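You operate a simulated robot arm through the tools that you are given. There is no shell and no other tool.

The job below is to be done with a simulated robot arm. You get a single attempt, and the scene is never put back.

## Task
Switch on, test the lamps, pick recipe 3 and start the pumps.
Fine: main switch on first; hold the lamp test key down for at least two seconds; key switch to run before the green start button.

Only the result counts: the job must be done as asked and must still hold three seconds after the hand-in. Knocking over, shifting, dropping, spilling or breaking anything else fails it.

## Robot
A 7-joint arm with a two-finger parallel gripper, fixed in place. Base frame: the origin is at the foot of the arm, x ahead of it, y to its left, z up. Lengths are in cm, angles in degrees, forces in N, time in s.
With the tool pointing down near the work surface it reaches from about 44 to 92 cm from the base axis. Its first joint turns from -143.0 to 143.0 degrees. Payload 3 kg.
The tool frame sits at the grasp point between the pads (the TCP): z along the fingers, y along the line on which they close. The tips reach 3 cm beyond it. The gripper opens to 9.4 cm. The fingers are 2.8 cm wide and 1 cm thick; the gripper's body (5 by 9.6 cm) begins 5.5 cm behind the TCP.
Orientation is that of the tool frame in the base frame, as [roll, pitch, yaw] about the fixed x, y, z axes, in that order (R = Rz(yaw) Ry(pitch) Rx(roll)). With the fingers straight down and closing along the base's y, the tool's x points along the base's -x, its y along +y and its z along -z.

## Interface
- The arm moves only by the tool move_arm. Its argument "deltas" is one flat list of numbers, 6 for each row, row after row: the shift along the tool's x, y, z in mm, then the turn, a rotation vector about the tool's x, y, z in degrees. In form: [x, y, z, rx, ry, rz, x, y, z, rx, ry, rz, ...]. A call has 1 to 20 rows; each row is the pose to reach, as a shift and turn from the pose commanded when the call began, along the tool's axes at that moment. "hand" is the opening, from 0 (shut) to 1 (fully open), set as the call begins (left out, the last holds). Each row takes 0.2 s and may step no farther than 5 cm and 8.6 degrees from the row before; otherwise, or with a gripper value out of range, the whole call is refused. A pose out of reach is approached as far as the arm can. The call stops where the force on the tool passes 40 N (or 10 N more than at its start, if that is more) or the arm is blocked; 0.2 s more then pass. The fingers move at their own pace (about 7.2 cm/s each) and stop on an object; they squeeze with about 27 N. The grip force told is the motor's: it shows also when the fingers shut on nothing. Time passes only in rows, and 0.2 s behind the last, so rows that repeat a pose let the fingers close. The reply holds the time, the measured pose of the TCP, the force on the tool along the base axes, the opening and the grip force, in the units named above and with some noise, with the torque about the TCP (base axes, N m) and any sound that the robot's microphone picked up, and new pictures: "views" is both (left out), scene, wrist or none.
- Cameras (640 x 400 px; columns grow to the right, rows downward): "scene" is fixed at [22.19, 50.17, 180.52]; the picture's right is [-0.55, -0.83, 0.00], its down [-0.61, 0.40, -0.69] and it looks along [0.57, -0.38, -0.73] (base axes); focal length 324 px, centre (320, 200). "wrist" rides on the gripper at [7.6, 1.4, -10.3] in the tool frame; the picture's right is [-0.18, 0.98, 0.00], its down [-0.75, -0.14, -0.64] and it looks along [-0.63, -0.12, 0.77] (tool axes); focal length 243 px, centre (320, 200). There is no depth. A picture from a camera that has moved, and an enlarged one, comes with that camera's place and axes in the base frame and with its lens.
- close_up(camera, box): a new picture of the part [left, top, right, bottom] of that camera's present view, enlarged. It takes no simulated time.
- hand_in(): hands the job in; it is judged then, once.

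Places have to be worked out from the pictures, the camera data and where the tool is seen. Open the gripper and draw the arm clear of the work before you hand the job in, unless the task says otherwise.

The tools are called after ">>>" as a command line: name --argument value ..., lists and objects as JSON in quotes. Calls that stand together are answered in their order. move_arm: Moves the arm, as the interface text tells. Its arguments: {"type":"object","properties":{"deltas":{"type":"array","items":{"type":"number"}},"hand":{"type":"number"},"views":{"type":"string","enum":["both","scene","wrist","none"]}},"required":["deltas"]} The other tools are called the same way: close_up (camera, box) takes an enlarged picture of a part of a camera's view; hand_in () hands the job in.

At the start:

```text
time: 0.0
tcp_pos: [44.9, 1.1, 134.41]
tool_rot: [180.0, 0.0, -180.0]
wrist_force: [0.4, 0.0, 0.0]
torque: [0.0, 0.01, 0.0]
opening: 9.41
grip_force: 0.1
```

scene: 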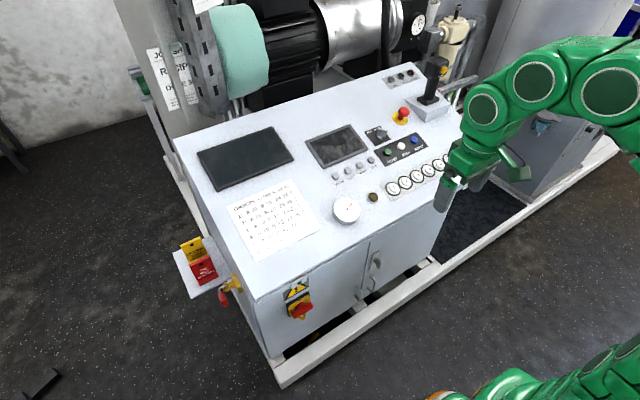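
wrist: 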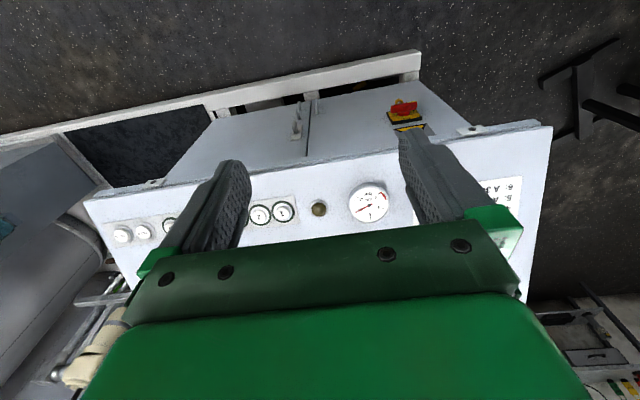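

I start by looking closely at the desk in the scene camera to find every control and read the notes.

>>> close_up --camera "scene" --box '[300, 60, 460, 160]'

>>> close_up --camera "scene" --box '[300, 120, 460, 220]'

>>> close_up --camera "scene" --box '[170, 220, 330, 320]'

>>> close_up --camera "scene" --box '[200, 170, 360, 270]'

>>> close_up --camera "scene" --box '[130, 20, 290, 120]'

```text
4.00 times, centred on (380, 110) of scene
camera zoom: at [22.19, 50.17, 180.52], right [-0.55, -0.83, 0.0], down [-0.61, 0.4, -0.69], along [0.57, -0.38, -0.73], focal length 1298 px, centre (80, 560)
```

zoom: 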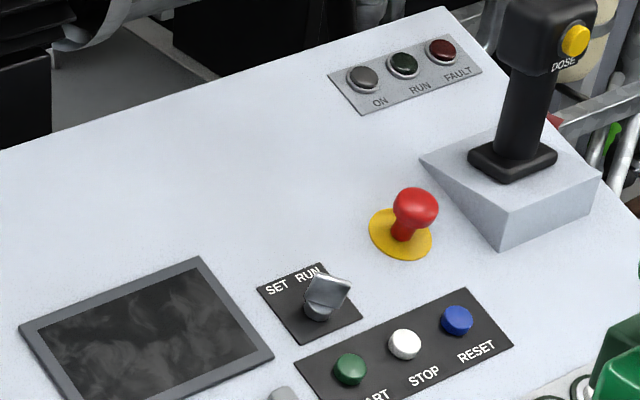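

```text
4.00 times, centred on (380, 170) of scene
camera zoom: at [22.19, 50.17, 180.52], right [-0.55, -0.83, 0.0], down [-0.61, 0.4, -0.69], along [0.57, -0.38, -0.73], focal length 1298 px, centre (80, 320)
```

zoom: 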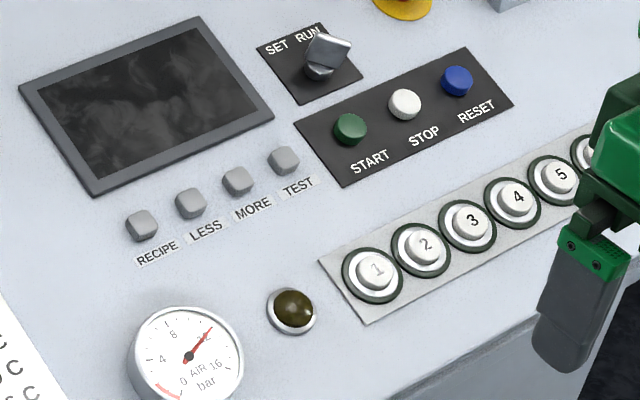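

```text
4.00 times, centred on (250, 270) of scene
camera zoom: at [22.19, 50.17, 180.52], right [-0.55, -0.83, 0.0], down [-0.61, 0.4, -0.69], along [0.57, -0.38, -0.73], focal length 1298 px, centre (600, -80)
```

zoom: 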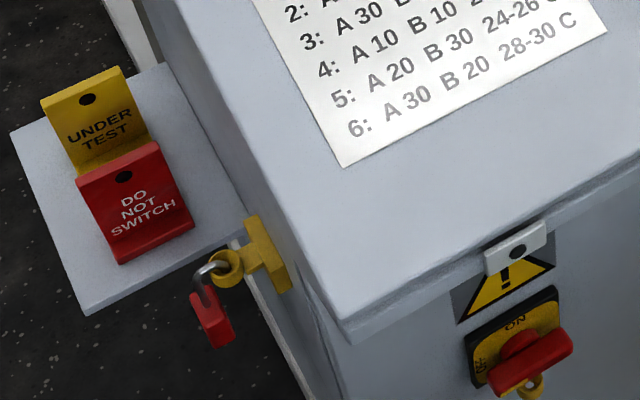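

```text
4.00 times, centred on (280, 220) of scene
camera zoom: at [22.19, 50.17, 180.52], right [-0.55, -0.83, 0.0], down [-0.61, 0.4, -0.69], along [0.57, -0.38, -0.73], focal length 1298 px, centre (480, 120)
```

zoom: 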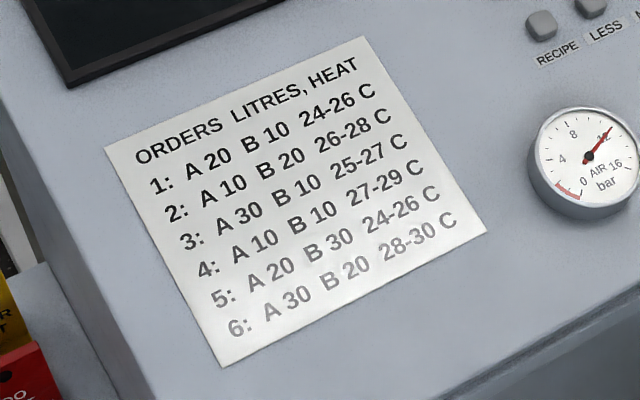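

```text
4.00 times, centred on (210, 70) of scene
camera zoom: at [22.19, 50.17, 180.52], right [-0.55, -0.83, 0.0], down [-0.61, 0.4, -0.69], along [0.57, -0.38, -0.73], focal length 1298 px, centre (760, 720)
```

zoom: 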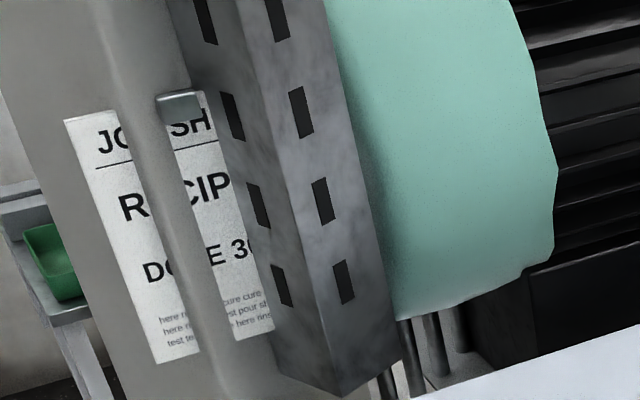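

The main switch is on the front face; I look closer at it and at the rest of the desk before moving.

>>> close_up --camera "scene" --box '[276, 270, 332, 326]'

>>> close_up --camera "wrist" --box '[360, 80, 480, 155]'

>>> close_up --camera "scene" --box '[340, 240, 400, 300]'

>>> close_up --camera "scene" --box '[360, 120, 430, 165]'

```text
7.14 times, centred on (304, 298) of scene
camera zoom: at [22.19, 50.17, 180.52], right [-0.55, -0.83, 0.0], down [-0.61, 0.4, -0.69], along [0.57, -0.38, -0.73], focal length 2317 px, centre (434, -500)
```

zoom: 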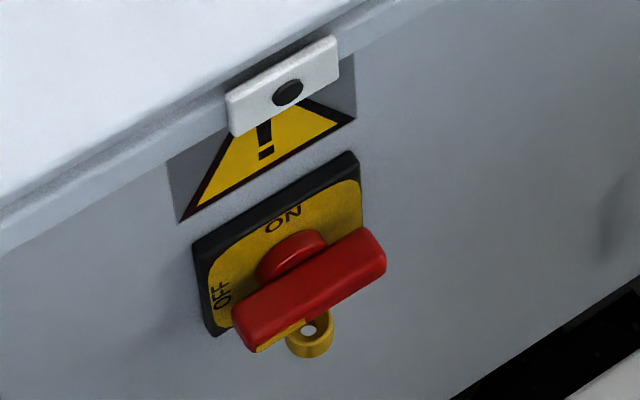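

```text
5.33 times, centred on (420, 118) of wrist
camera zoom: at [37.33, 2.43, 144.77], right [0.18, 0.98, 0.0], down [0.75, -0.14, 0.64], along [0.63, -0.12, -0.77], focal length 1294 px, centre (-213, 640)
```

zoom: 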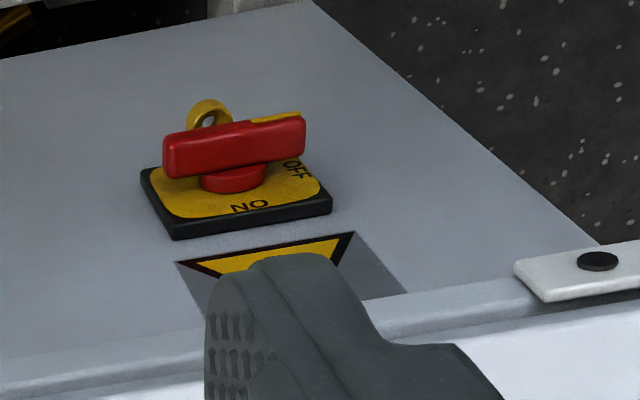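

```text
6.67 times, centred on (370, 270) of scene
camera zoom: at [22.19, 50.17, 180.52], right [-0.55, -0.83, 0.0], down [-0.61, 0.4, -0.69], along [0.57, -0.38, -0.73], focal length 2163 px, centre (-13, -267)
```

zoom: 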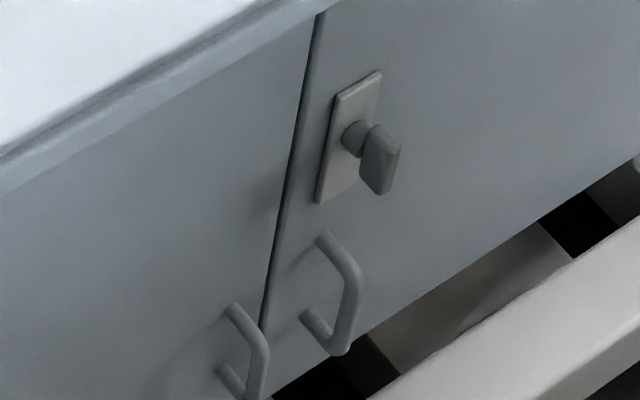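

```text
8.89 times, centred on (395, 142) of scene
camera zoom: at [22.19, 50.17, 180.52], right [-0.55, -0.83, 0.0], down [-0.61, 0.4, -0.69], along [0.57, -0.38, -0.73], focal length 2883 px, centre (-347, 711)
```

zoom: 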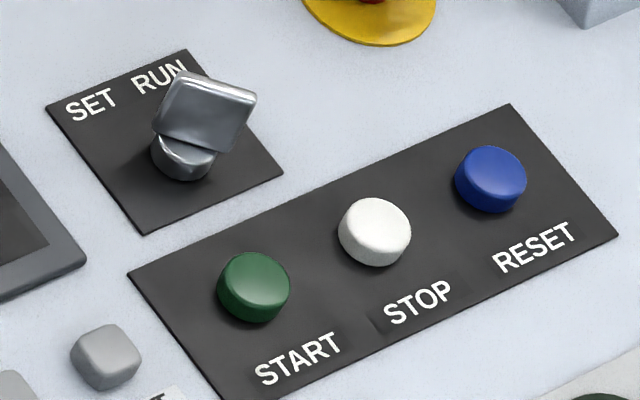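

From two-view triangulation I put the main switch at about (73.7, 25, 60) on the front face, and the desk's front edge at about x 64, z 98. I move left and up, well clear of the desk, to get a second viewing point with the wrist camera.

>>> move_arm --deltas '[10, 40, -30, 0, 0, 0, 20, 80, -60, 0, 0, 0, 30, 120, -90, 0, 0, 0, 40, 160, -120, 0, 0, 0, 50, 200, -130, 0, 0, 0, 50, 200, -130, 0, 0, 0]' --views "both"

```text
refused: row 1 steps farther than a row can; nothing moved
```

The first step was just over 5 cm, so I repeat with smaller steps.

>>> move_arm --deltas '[5, 35, -25, 0, 0, 0, 10, 70, -50, 0, 0, 0, 15, 105, -75, 0, 0, 0, 20, 140, -100, 0, 0, 0, 25, 175, -120, 0, 0, 0, 30, 200, -130, 0, 0, 0, 30, 200, -130, 0, 0, 0]' --views "both"

```text
time: 1.6
tcp_pos: [41.22, 20.45, 136.6]
tool_rot: [180.0, 0.1, -179.9]
wrist_force: [0.4, -0.5, -0.5]
torque: [-0.01, -0.01, -0.02]
opening: 9.41
grip_force: 0.1
out of reach, approached as far as the arm can: row 2, 3, 4, 5, 6, 7
camera wrist: at [33.63, 21.8, 146.97], right [0.18, 0.98, 0.0], down [0.75, -0.14, 0.64], along [0.63, -0.12, -0.77], focal length 243 px, centre (320, 200)
```

scene: 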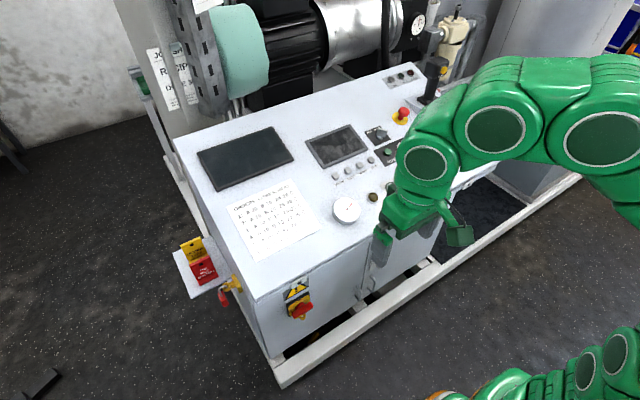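
wrist: 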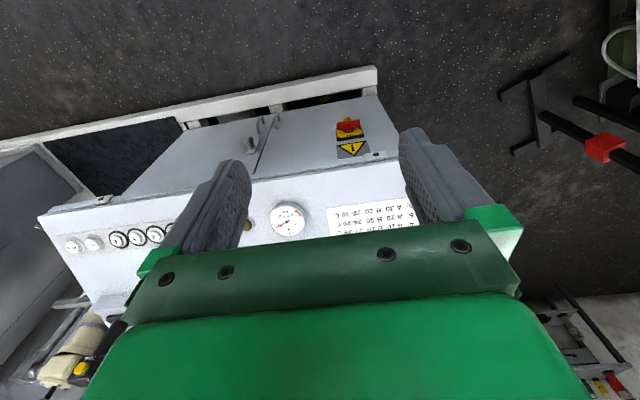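

The arm tops out near z 137 with the tool down. I zoom in on the wrist view to refine the positions of the switch, the front face and the number buttons.

>>> close_up --camera "wrist" --box '[300, 90, 420, 165]'

>>> close_up --camera "wrist" --box '[30, 180, 190, 280]'

>>> close_up --camera "wrist" --box '[180, 90, 300, 165]'

```text
5.33 times, centred on (360, 128) of wrist
camera zoom: at [33.63, 21.8, 146.97], right [0.18, 0.98, 0.0], down [0.75, -0.14, 0.64], along [0.63, -0.12, -0.77], focal length 1294 px, centre (107, 587)
```

zoom: 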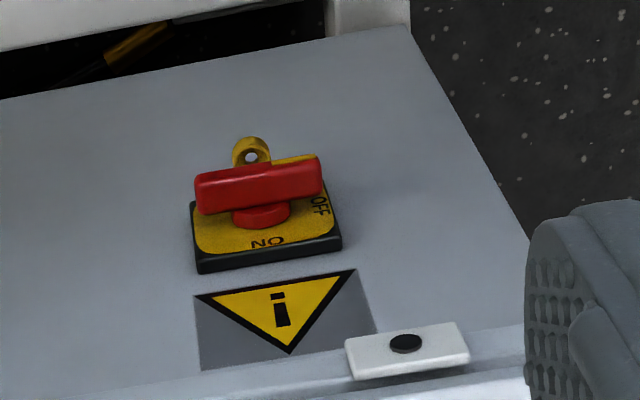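

```text
4.00 times, centred on (110, 230) of wrist
camera zoom: at [33.63, 21.8, 146.97], right [0.18, 0.98, 0.0], down [0.75, -0.14, 0.64], along [0.63, -0.12, -0.77], focal length 970 px, centre (1160, 80)
```

zoom: 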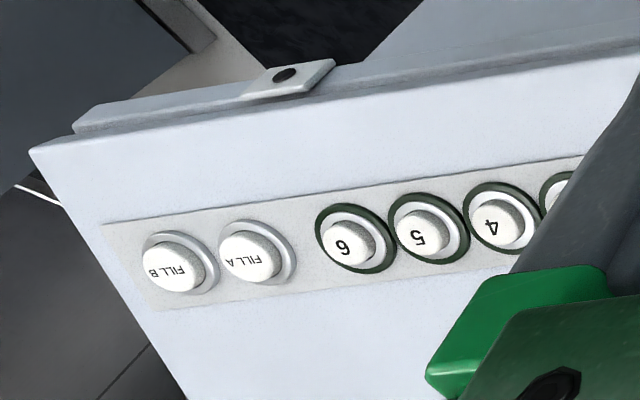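

```text
5.33 times, centred on (240, 128) of wrist
camera zoom: at [33.63, 21.8, 146.97], right [0.18, 0.98, 0.0], down [0.75, -0.14, 0.64], along [0.63, -0.12, -0.77], focal length 1294 px, centre (747, 587)
```

zoom: 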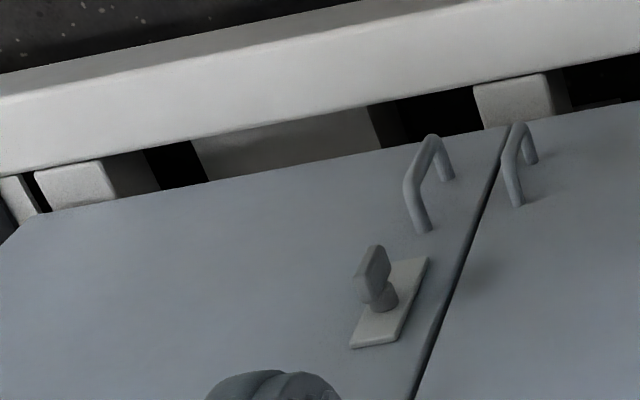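

The front face is vertical near x 76 under an overhanging desk lip (x 64, z 97), with the red handle bar at about (71.5, 25.2, 60.5) in OFF. I now tilt the tool forward so that the wrist camera can look over the whole sloping panel.

>>> move_arm --deltas '[0, 0, 20, 0, -8, 0, 0, 0, 40, 0, -16, 0, 0, 0, 60, 0, -24, 0, 0, 0, 80, 0, -32, 0, 0, 0, 80, 0, -40, 0, 0, 0, 80, 0, -40, 0]' --views "both"

```text
time: 2.8
tcp_pos: [39.31, 23.95, 127.71]
tool_rot: [161.9, 25.9, 176.9]
wrist_force: [0.5, 0.0, -0.3]
torque: [0.01, -0.02, 0.02]
opening: 9.41
grip_force: 0.1
stopped in row 5: the arm was blocked; the commanded pose is now the measured one
camera wrist: at [27.97, 22.79, 133.54], right [0.08, 0.93, 0.35], down [0.41, -0.36, 0.84], along [0.91, 0.07, -0.41], focal length 243 px, centre (320, 200)
```

scene: 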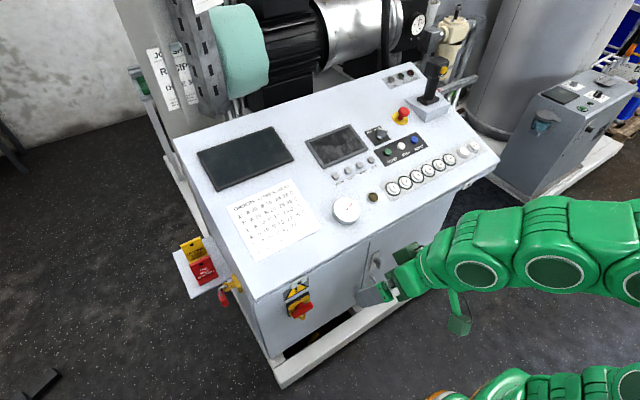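
wrist: 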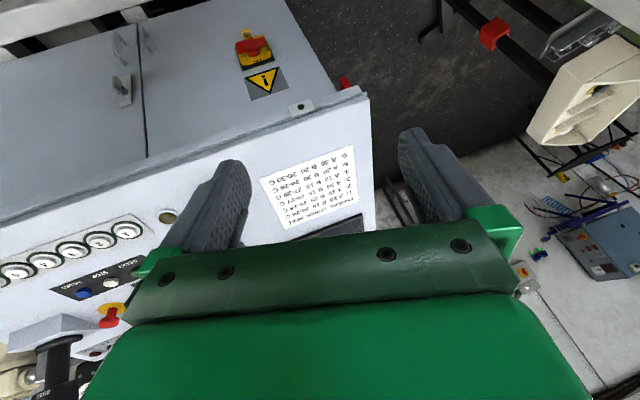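

The arm stopped at some joint limit without any contact force, but this view shows the panel usefully. I zoom in on it to measure the panel controls.

>>> close_up --camera "wrist" --box '[0, 200, 192, 320]'

>>> close_up --camera "wrist" --box '[0, 280, 192, 400]'

>>> close_up --camera "wrist" --box '[200, 20, 328, 100]'

>>> close_up --camera "scene" --box '[380, 120, 508, 200]'

```text
3.33 times, centred on (96, 260) of wrist
camera zoom: at [27.97, 22.79, 133.54], right [0.08, 0.93, 0.35], down [0.41, -0.36, 0.84], along [0.91, 0.07, -0.41], focal length 809 px, centre (1067, 0)
```

zoom: 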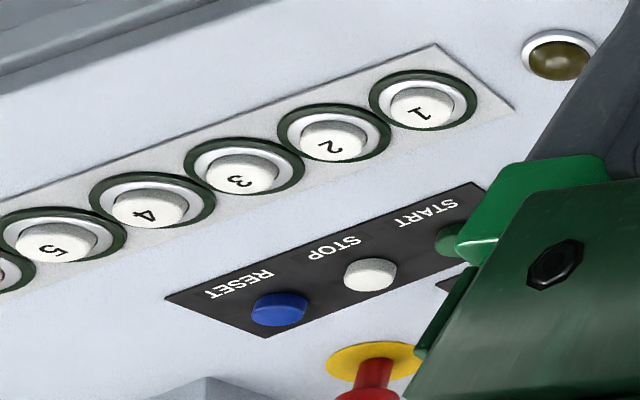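

```text
3.33 times, centred on (96, 340) of wrist
camera zoom: at [27.97, 22.79, 133.54], right [0.08, 0.93, 0.35], down [0.41, -0.36, 0.84], along [0.91, 0.07, -0.41], focal length 809 px, centre (1067, -267)
```

zoom: 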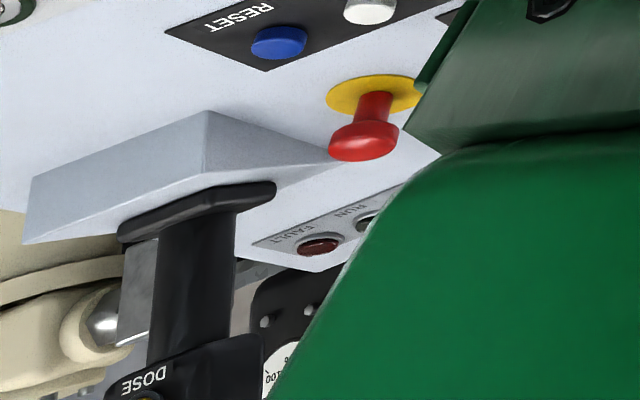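

```text
5.00 times, centred on (264, 60) of wrist
camera zoom: at [27.97, 22.79, 133.54], right [0.08, 0.93, 0.35], down [0.41, -0.36, 0.84], along [0.91, 0.07, -0.41], focal length 1213 px, centre (600, 900)
```

zoom: 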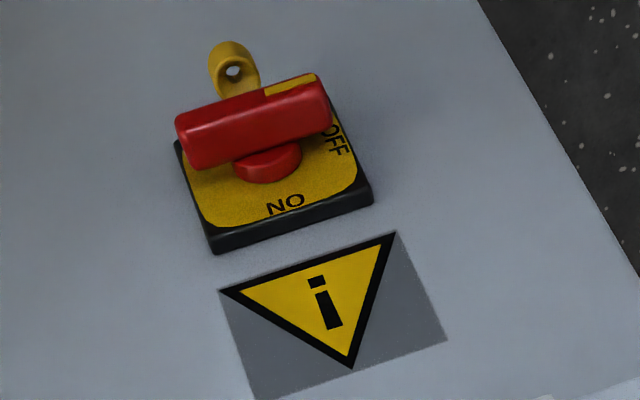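

```text
5.00 times, centred on (444, 160) of scene
camera zoom: at [22.19, 50.17, 180.52], right [-0.55, -0.83, 0.0], down [-0.61, 0.4, -0.69], along [0.57, -0.38, -0.73], focal length 1622 px, centre (-300, 400)
```

zoom: 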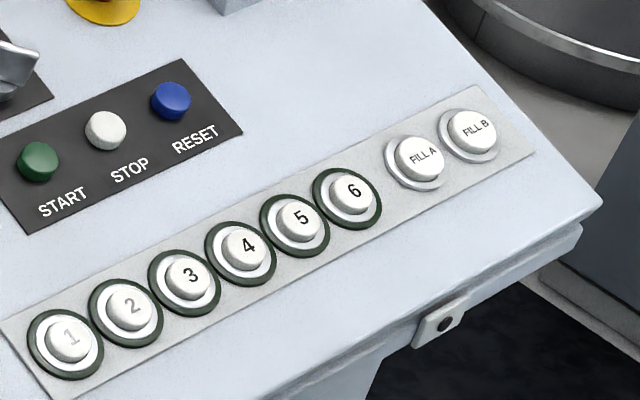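

I take a larger picture of the key switch and of the lamp-test keys from the scene camera.

>>> close_up --camera "scene" --box '[360, 119, 400, 144]'

>>> close_up --camera "scene" --box '[324, 150, 388, 190]'

>>> close_up --camera "scene" --box '[300, 120, 380, 170]'

```text
16.00 times, centred on (380, 132) of scene
camera zoom: at [22.19, 50.17, 180.52], right [-0.55, -0.83, 0.0], down [-0.61, 0.4, -0.69], along [0.57, -0.38, -0.73], focal length 5190 px, centre (-640, 1296)
```

zoom: 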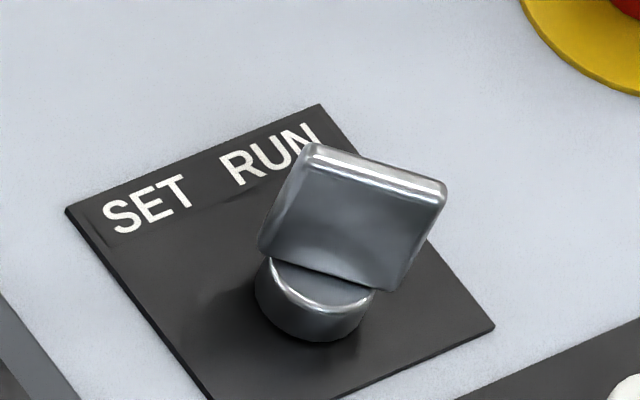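

```text
10.00 times, centred on (356, 170) of scene
camera zoom: at [22.19, 50.17, 180.52], right [-0.55, -0.83, 0.0], down [-0.61, 0.4, -0.69], along [0.57, -0.38, -0.73], focal length 3244 px, centre (-40, 500)
```

zoom: 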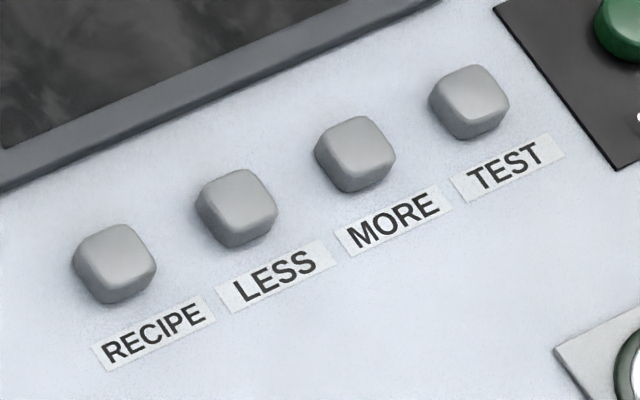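

```text
8.00 times, centred on (340, 145) of scene
camera zoom: at [22.19, 50.17, 180.52], right [-0.55, -0.83, 0.0], down [-0.61, 0.4, -0.69], along [0.57, -0.38, -0.73], focal length 2595 px, centre (160, 640)
```

zoom: 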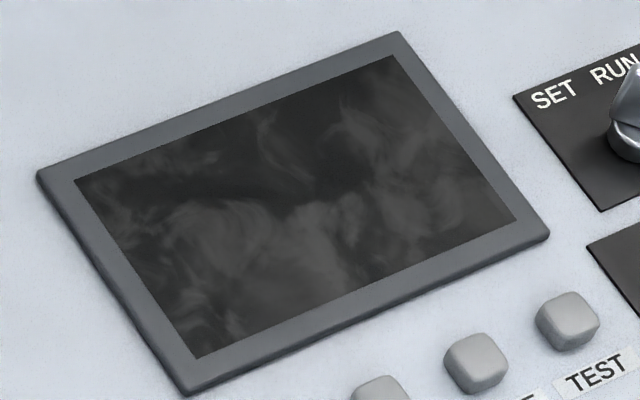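

Panel positions (base frame, cm) from triangulation: START ≈ (85.1,-20.3,108.7), STOP ≈ (85,-26.7), TEST ≈ (85.3,-12.8), MORE ≈ (85.4,-7.8), LESS ≈ (85.3,-2.6), RECIPE ≈ (85.2,2.3), key ≈ (91.4,-21.6), panel slope about 18°. I now bring the arm down in front of the desk and straighten it, on the way to the main switch.

>>> move_arm --deltas '[8, -10, 37, 2.8, 0, -0.5, 16, -20, 74, 5.6, 0, -1, 24, -29, 111, 8.5, 0, -1.4, 32, -39, 148, 11.3, 0, -1.9, 40, -49, 185, 14.2, 0, -2.3, 48, -58, 221, 17, 0, -2.8, 48, -58, 221, 17, 0, -2.8]' --views "both"

```text
time: 4.4
tcp_pos: [45.32, 25.03, 105.4]
tool_rot: [-179.5, 27.0, -179.9]
wrist_force: [0.1, 0.4, 0.1]
torque: [0.02, 0.01, 0.0]
opening: 9.4
grip_force: 0.1
camera wrist: at [33.93, 26.44, 111.07], right [0.17, 0.98, 0.08], down [0.38, -0.14, 0.91], along [0.91, -0.13, -0.4], focal length 243 px, centre (320, 200)
```

scene: 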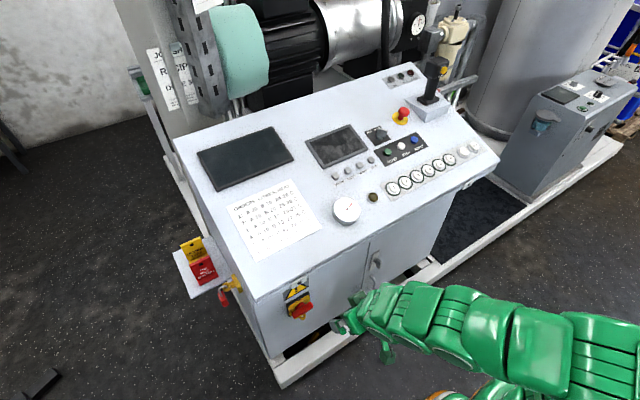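
wrist: 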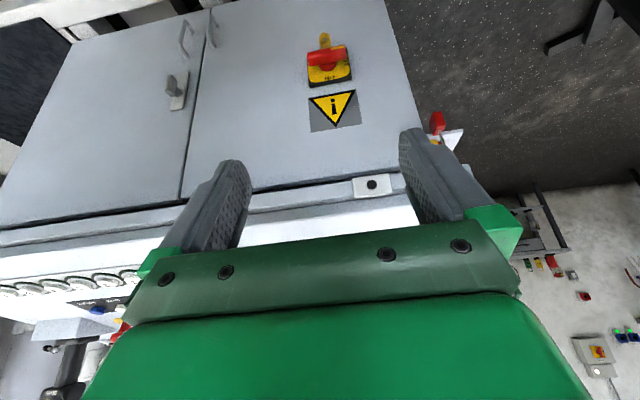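

Now the pose is clean (tilted 27° forward). I zoom on the switch from this viewpoint to measure its depth and height.

>>> close_up --camera "wrist" --box '[280, 25, 376, 85]'

>>> close_up --camera "wrist" --box '[280, 80, 408, 160]'

```text
6.67 times, centred on (328, 55) of wrist
camera zoom: at [33.93, 26.44, 111.07], right [0.17, 0.98, 0.08], down [0.38, -0.14, 0.91], along [0.91, -0.13, -0.4], focal length 1618 px, centre (267, 1167)
```

zoom: 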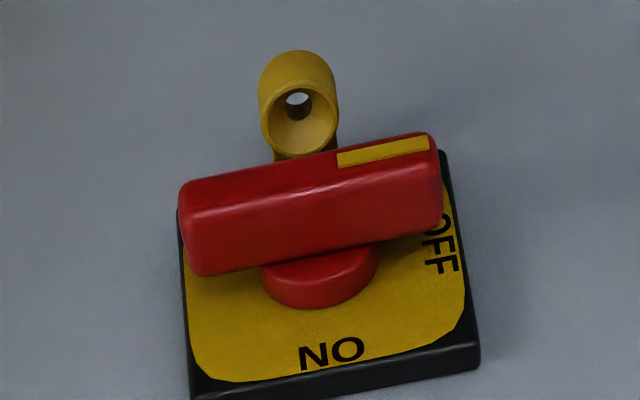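

```text
5.00 times, centred on (344, 120) of wrist
camera zoom: at [33.93, 26.44, 111.07], right [0.17, 0.98, 0.08], down [0.38, -0.14, 0.91], along [0.91, -0.13, -0.4], focal length 1213 px, centre (200, 600)
```

zoom: 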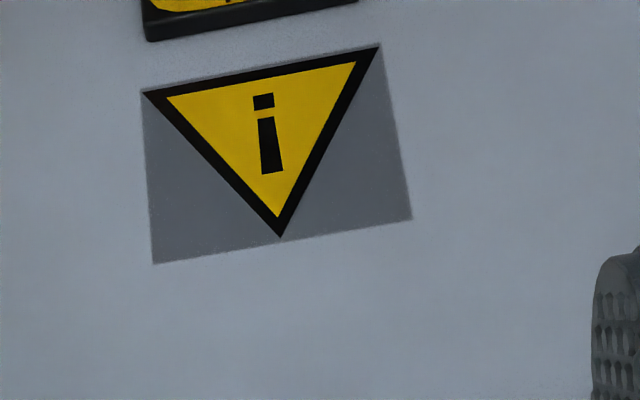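

The bar centre comes out at (71.5, 25.4, 60.2), plate face at x ≈ 74.1, and the lip runs parallel to y at x ≈ 64.5. I lower the tool in front of the lip and tilt it toward horizontal.

>>> move_arm --deltas '[14, 1, 33, 0, -5, 0, 28, 1, 67, 0, -10, 0, 43, 2, 100, 0, -15, 0, 57, 2, 134, 0, -20, 0, 71, 3, 167, 0, -25, 0, 86, 4, 201, 0, -30, 0, 100, 4, 234, 0, -33, 0, 100, 4, 234, 0, -33, 0]' --views "both"

```text
time: 6.2
tcp_pos: [49.59, 32.68, 87.14]
tool_rot: [-179.1, 59.5, -179.6]
wrist_force: [-0.2, 0.8, 0.1]
torque: [-0.04, 0.0, -0.05]
opening: 9.41
grip_force: 0.0
out of reach, approached as far as the arm can: row 2, 3, 4, 5, 6, 7, 8
camera wrist: at [36.9, 34.13, 85.77], right [0.1, 0.98, 0.15], down [-0.17, -0.13, 0.98], along [0.98, -0.12, 0.16], focal length 243 px, centre (320, 200)
```

scene: 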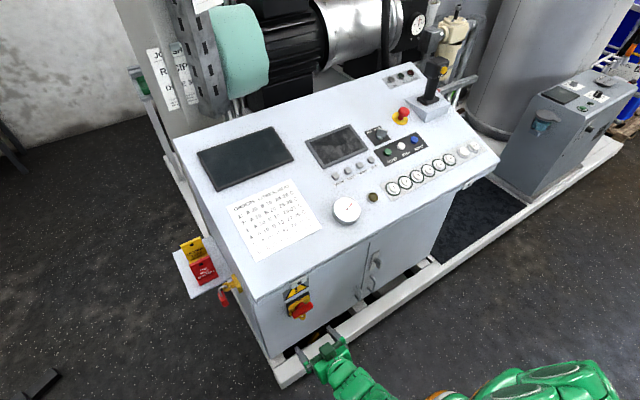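
wrist: 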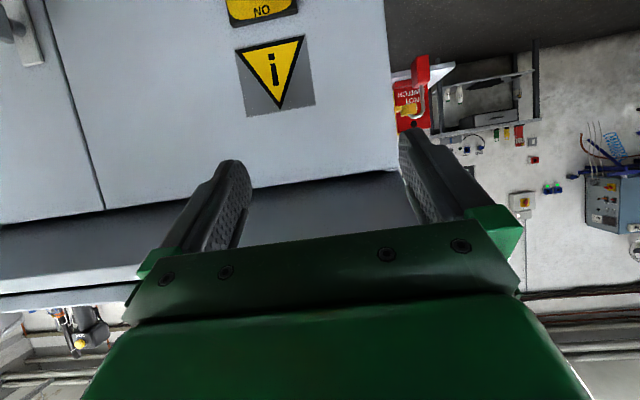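

The arm cannot fold in that close with a horizontal tool (no contact, just out of reach). I will tilt back and move outward, then go down with a steeper tool and tilt only when the flange is farther from the base.

>>> move_arm --deltas '[-10, 0, 17, 0, 7.5, 0, -20, 0, 34, 0, 15, 0, -30, 0, 52, 0, 22.5, 0, -41, 0, 69, 0, 30, 0, -41, 0, 69, 0, 30, 0]' --views "none"

```text
time: 7.4
tcp_pos: [57.72, 32.69, 87.13]
tool_rot: [-179.5, 29.8, -180.0]
wrist_force: [0.2, -0.4, -0.2]
torque: [-0.03, -0.02, -0.01]
opening: 9.37
grip_force: 0.1
```

The command now starts from the reached pose. I go down in front of the cabinet to about (52, 25.4, 64) with the tool steeper.

>>> move_arm --deltas '[27, -12, 29, 0, 1.7, 0, 55, -24, 57, 0, 3.3, 0, 82, -36, 86, 0, 5, 0, 109, -49, 115, 0, 6.7, 0, 137, -61, 143, 0, 8.3, 0, 164, -73, 172, 0, 10, 0, 164, -73, 172, 0, 10, 0]' --views "both"

```text
time: 9.0
tcp_pos: [52.04, 25.42, 64.08]
tool_rot: [-179.6, 19.9, 179.9]
wrist_force: [-0.1, -0.5, 0.3]
torque: [-0.02, -0.03, 0.02]
opening: 9.4
grip_force: 0.1
camera wrist: at [41.41, 26.83, 71.13], right [0.18, 0.98, 0.06], down [0.49, -0.14, 0.86], along [0.85, -0.13, -0.51], focal length 243 px, centre (320, 200)
```

scene: 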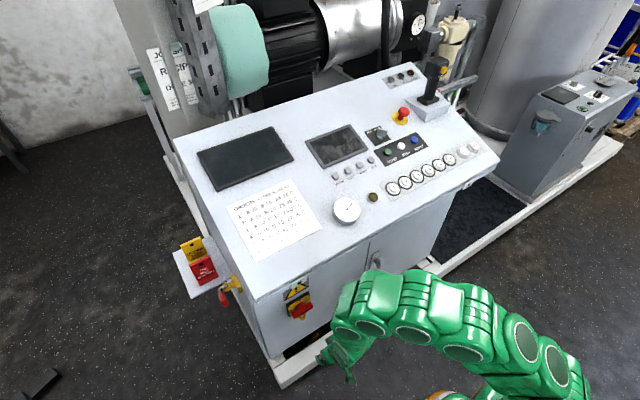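
wrist: 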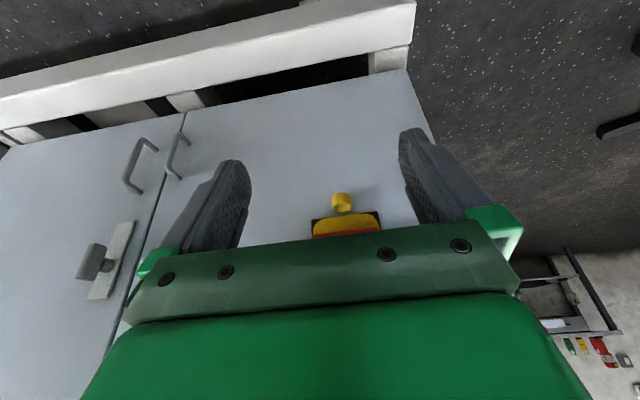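

Good: now at (52, 25.4, 64) in front of the cabinet. I swing the tool up to horizontal, moving the TCP forward to x ≈ 64 at switch height, still 3 cm short of the bar at the tips.

>>> move_arm --deltas '[-18, 0, 19, 0, -7.8, 0, -34, 0, 36, 0, -15.6, 0, -49, 0, 48, 0, -23.4, 0, -64, 0, 58, 0, -31.2, 0, -76, 0, 65, 0, -38.9, 0, -86, 0, 68, 0, -46.7, 0, -94, 0, 70, 0, -54.5, 0, -99, 0, 71, 0, -62.3, 0, -102, 0, 70, 0, -70.1, 0, -102, 0, 70, 0, -70.1, 0]' --views "both"

```text
time: 11.2
tcp_pos: [64.11, 25.28, 61.01]
tool_rot: [-80.1, 89.6, -80.3]
wrist_force: [-0.4, -0.1, -0.5]
torque: [-0.01, -0.01, -0.01]
opening: 9.42
grip_force: 0.1
camera wrist: at [53.82, 26.68, 53.36], right [0.0, 0.98, 0.18], down [-0.64, -0.13, 0.75], along [0.77, -0.12, 0.63], focal length 243 px, centre (320, 200)
```

scene: 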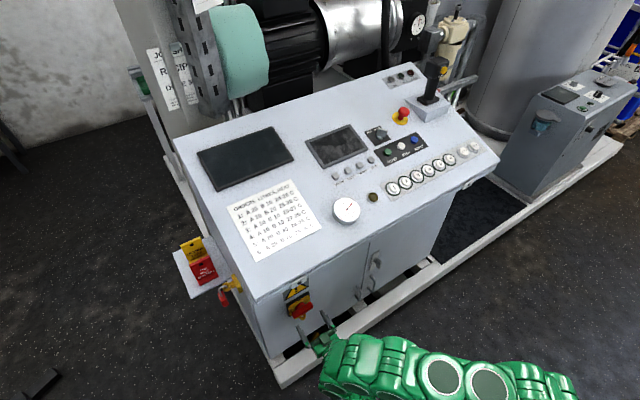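
wrist: 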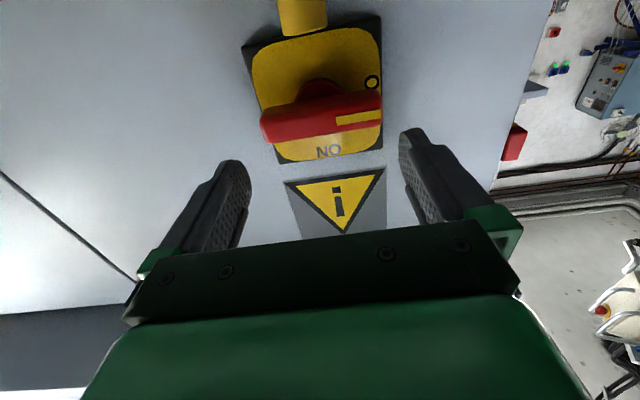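

Horizontal at (64.1, 25.3, 61.0), with the switch squarely ahead. I zoom in to check the bar's exact height and lateral position relative to the tool.

>>> close_up --camera "wrist" --box '[220, 0, 412, 120]'

>>> close_up --camera "wrist" --box '[220, 60, 412, 180]'

>>> close_up --camera "scene" --box '[270, 270, 366, 330]'

```text
3.33 times, centred on (316, 60) of wrist
camera zoom: at [53.82, 26.68, 53.36], right [0.0, 0.98, 0.18], down [-0.64, -0.13, 0.75], along [0.77, -0.12, 0.63], focal length 809 px, centre (333, 667)
```

zoom: 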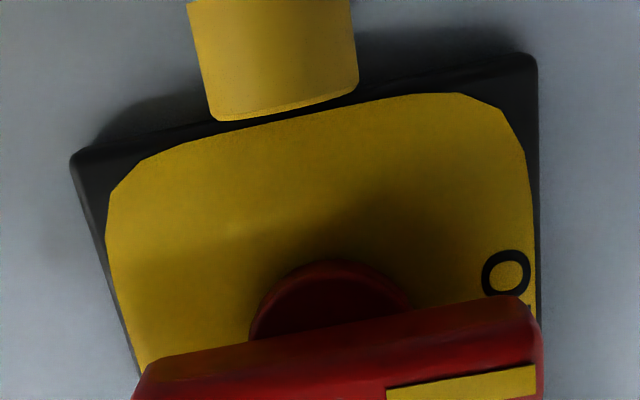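

```text
3.33 times, centred on (316, 120) of wrist
camera zoom: at [53.82, 26.68, 53.36], right [0.0, 0.98, 0.18], down [-0.64, -0.13, 0.75], along [0.77, -0.12, 0.63], focal length 809 px, centre (333, 467)
```

zoom: 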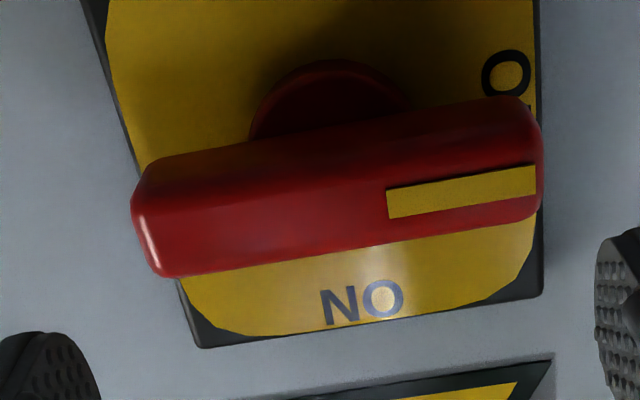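

```text
6.67 times, centred on (318, 300) of scene
camera zoom: at [22.19, 50.17, 180.52], right [-0.55, -0.83, 0.0], down [-0.61, 0.4, -0.69], along [0.57, -0.38, -0.73], focal length 2163 px, centre (333, -467)
```

zoom: 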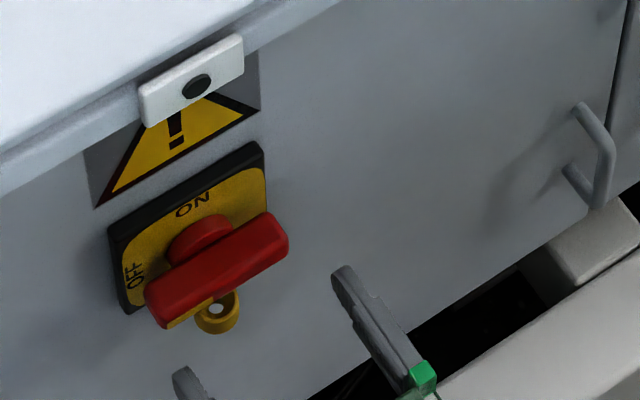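

The switch axis is at about y 25.45, z 60.0. I lower 1 cm, roll the gripper −90° about its axis so that the fingers straddle the bar vertically, and narrow the opening to 5 cm to stay clear of the yellow padlock eye below.

>>> move_arm --deltas '[5, 1, 0, 0, 0, -8.2, 10, 1.5, 0, 0, 0, -16.4, 10, 1.5, 0, 0, 0, -24.6, 10, 1.5, 0, 0, 0, -32.8, 10, 1.5, 0, 0, 0, -41, 10, 1.5, 0, 0, 0, -49.2, 10, 1.5, 0, 0, 0, -57.4, 10, 1.5, 0, 0, 0, -65.6, 10, 1.5, 0, 0, 0, -73.8, 10, 1.5, 0, 0, 0, -82, 10, 1.5, 0, 0, 0, -90, 10, 1.5, 0, 0, 0, -90]' --hand 0.53 --views "both"

```text
time: 13.8
tcp_pos: [64.09, 25.5, 59.92]
tool_rot: [-90.0, -0.4, -90.2]
wrist_force: [-0.3, -0.5, -0.8]
torque: [0.0, -0.02, -0.01]
opening: 4.98
grip_force: 0.1
camera wrist: at [53.8, 17.8, 58.59], right [0.0, 0.18, -0.98], down [-0.64, 0.76, 0.14], along [0.77, 0.63, 0.11], focal length 243 px, centre (320, 200)
```

scene: 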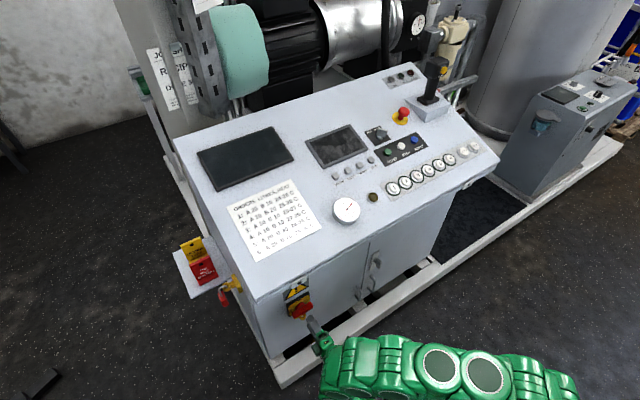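
wrist: 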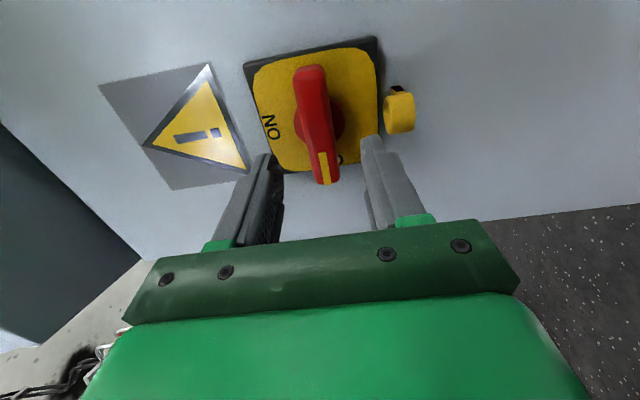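

The fingers now straddle the bar line as seen in the wrist view. I advance 5.5 cm toward the switch so the tips pass over the bar, stopping short of the plate.

>>> move_arm --deltas '[0, 0, 15, 0, 0, 0, 0, 0, 30, 0, 0, 0, 0, 0, 40, 0, 0, 0, 0, 0, 48, 0, 0, 0, 0, 0, 55, 0, 0, 0, 0, 0, 55, 0, 0, 0]' --views "both"

>>> close_up --camera "wrist" --box '[200, 60, 440, 210]'

```text
time: 15.2
tcp_pos: [69.5, 25.48, 59.88]
tool_rot: [-90.1, -0.4, -90.3]
wrist_force: [0.4, -0.4, -0.2]
torque: [-0.01, -0.01, 0.0]
opening: 4.99
grip_force: 0.1
camera wrist: at [59.32, 17.77, 58.54], right [0.0, 0.18, -0.98], down [-0.64, 0.76, 0.14], along [0.77, 0.63, 0.11], focal length 243 px, centre (320, 200)
```

scene: 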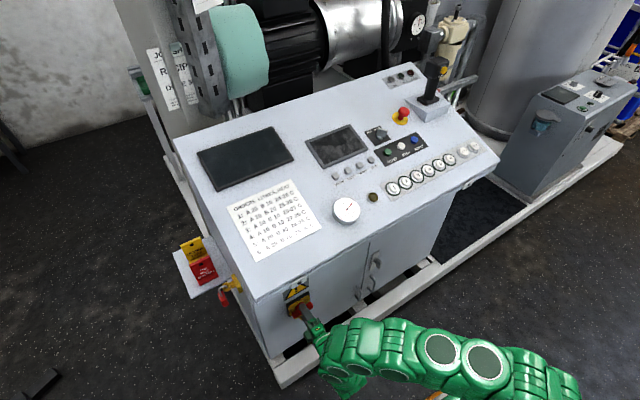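
wrist: 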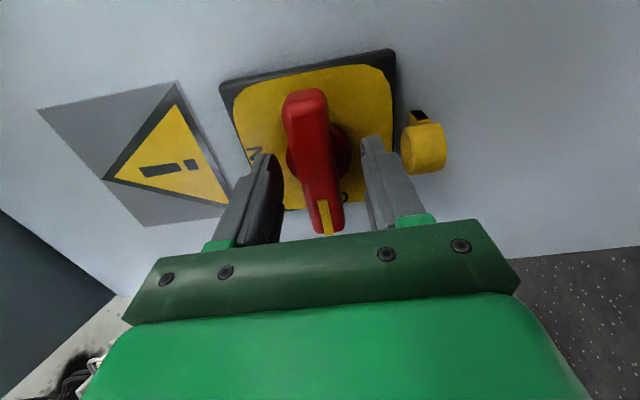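

```text
2.67 times, centred on (320, 135) of wrist
camera zoom: at [59.32, 17.77, 58.54], right [0.0, 0.18, -0.98], down [-0.64, 0.76, 0.14], along [0.77, 0.63, 0.11], focal length 647 px, centre (320, 373)
```

zoom: 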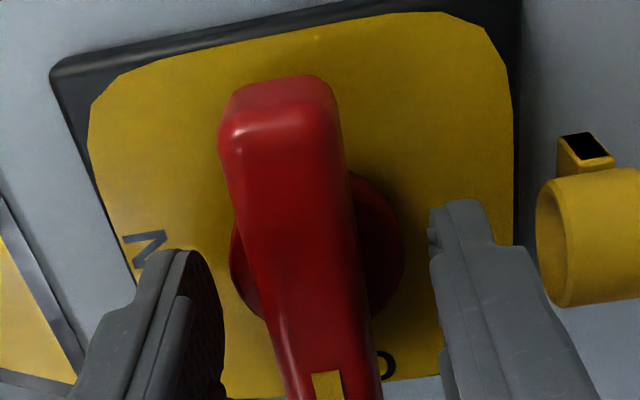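

The hub is centred between the fingers (axis at y 25.5, z 60.0), and the pads overlap the bar. I close the gripper on the bar.

>>> move_arm --deltas '[0, 0, 3, 0, 0, 0, 0, 0, 3, 0, 0, 0, 0, 0, 3, 0, 0, 0, 0, 0, 3, 0, 0, 0]' --hand 0 --views "wrist"

```text
time: 15.9
tcp_pos: [69.94, 25.4, 59.99]
tool_rot: [-89.9, -0.4, -90.3]
wrist_force: [-23.8, -4.7, 8.6]
torque: [0.25, -0.29, -0.02]
opening: 4.1
grip_force: 44.6
stopped in row 3: the force on the tool passed its limit at 41 N (the readings are from after the stop); the commanded pose is now the measured one
camera wrist: at [59.59, 17.83, 58.61], right [0.0, 0.18, -0.98], down [-0.64, 0.76, 0.13], along [0.77, 0.63, 0.12], focal length 243 px, centre (320, 200)
```

wrist: 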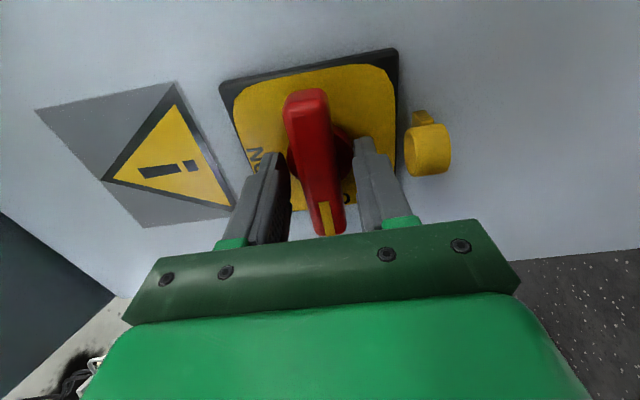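

The fingertips closed on the 4.1 cm hub behind the bar instead of the bar itself. I open again, back off 1.2 cm so that only the bar lies between the pads, and then look.

>>> move_arm --deltas '[0, 0, 0, 0, 0, 0, 0, 0, -4, 0, 0, 0, 0, 0, -12, 0, 0, 0, 0, 0, -12, 0, 0, 0]' --hand 0.53 --views "wrist"

>>> close_up --camera "wrist" --box '[200, 60, 440, 210]'

```text
time: 16.9
tcp_pos: [68.68, 25.4, 60.0]
tool_rot: [-89.9, -0.5, -90.2]
wrist_force: [-0.3, 0.0, 1.4]
torque: [0.0, 0.01, -0.02]
opening: 4.99
grip_force: 0.0
camera wrist: at [58.42, 17.84, 58.58], right [0.0, 0.18, -0.98], down [-0.64, 0.76, 0.14], along [0.77, 0.63, 0.12], focal length 243 px, centre (320, 200)
```

wrist: 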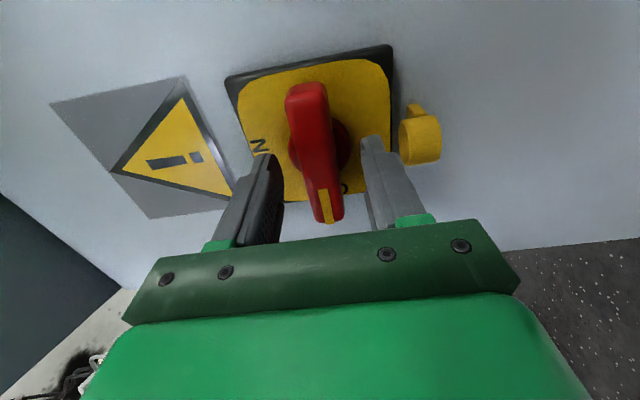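

```text
2.67 times, centred on (320, 135) of wrist
camera zoom: at [58.42, 17.84, 58.58], right [0.0, 0.18, -0.98], down [-0.64, 0.76, 0.14], along [0.77, 0.63, 0.12], focal length 647 px, centre (320, 373)
```

zoom: 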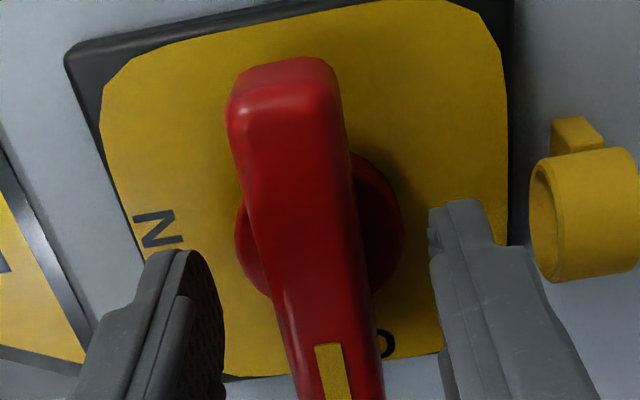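

The handle is undisturbed and the pads flank the bar. I close at this depth without moving.

>>> move_arm --deltas '[0, 0, 0, 0, 0, 0, 0, 0, 0, 0, 0, 0, 0, 0, 0, 0, 0, 0, 0, 0, 0, 0, 0, 0]' --hand 0 --views "wrist"

>>> close_up --camera "wrist" --box '[200, 60, 440, 210]'

```text
time: 17.9
tcp_pos: [68.69, 25.54, 60.08]
tool_rot: [-89.9, -0.4, -90.3]
wrist_force: [-7.1, -0.5, 9.8]
torque: [1.28, 0.3, -0.12]
opening: 2.14
grip_force: 45.4
camera wrist: at [58.43, 17.85, 58.6], right [0.0, 0.18, -0.98], down [-0.64, 0.76, 0.14], along [0.77, 0.63, 0.12], focal length 243 px, centre (320, 200)
```

wrist: 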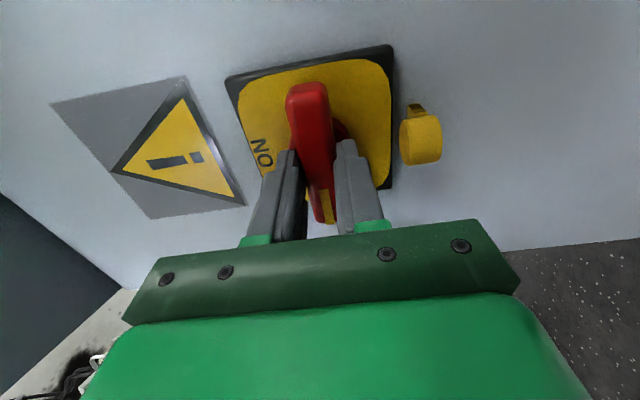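

```text
2.67 times, centred on (320, 135) of wrist
camera zoom: at [58.43, 17.85, 58.6], right [0.0, 0.18, -0.98], down [-0.64, 0.76, 0.14], along [0.77, 0.63, 0.12], focal length 647 px, centre (320, 373)
```

zoom: 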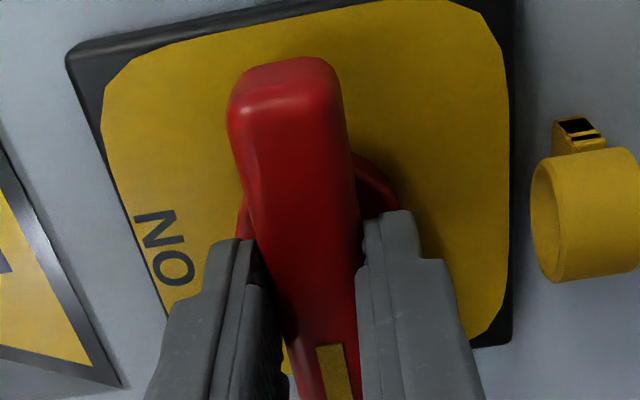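

The bar is now gripped at 2.1 cm. I turn it +90° about the tool axis (clockwise seen from the robot: OFF → ON).

>>> move_arm --deltas '[0, -0.5, 0, 0, 0, 6, 0, -0.8, 0, 0, 0, 13, 0, -0.8, 0, 0, 0, 20, 0, -0.8, 0, 0, 0, 27, 0, -0.8, 0, 0, 0, 34, 0, -0.8, 0, 0, 0, 41, 0, -0.8, 0, 0, 0, 48, 0, -0.8, 0, 0, 0, 55, 0, -0.8, 0, 0, 0, 62, 0, -0.8, 0, 0, 0, 69, 0, -0.8, 0, 0, 0, 76, 0, -0.8, 0, 0, 0, 83, 0, -0.8, 0, 0, 0, 90, 0, -0.8, 0, 0, 0, 90]' --views "both"

```text
time: 20.9
tcp_pos: [68.63, 25.53, 59.95]
tool_rot: [-89.6, 89.7, -89.6]
wrist_force: [3.8, 14.7, -29.9]
torque: [0.0, 1.05, 0.6]
opening: 2.21
grip_force: 45.1
camera wrist: at [58.42, 26.88, 52.38], right [0.0, 0.98, 0.18], down [-0.64, -0.14, 0.75], along [0.77, -0.12, 0.63], focal length 243 px, centre (320, 200)
```

scene: 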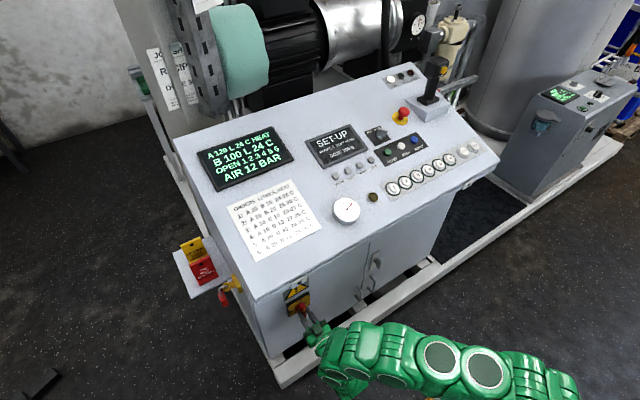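
wrist: 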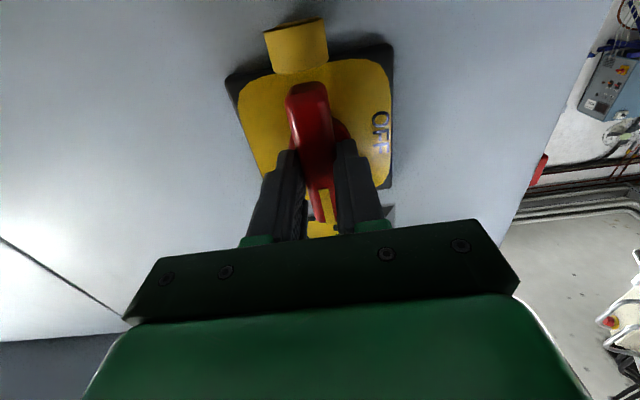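

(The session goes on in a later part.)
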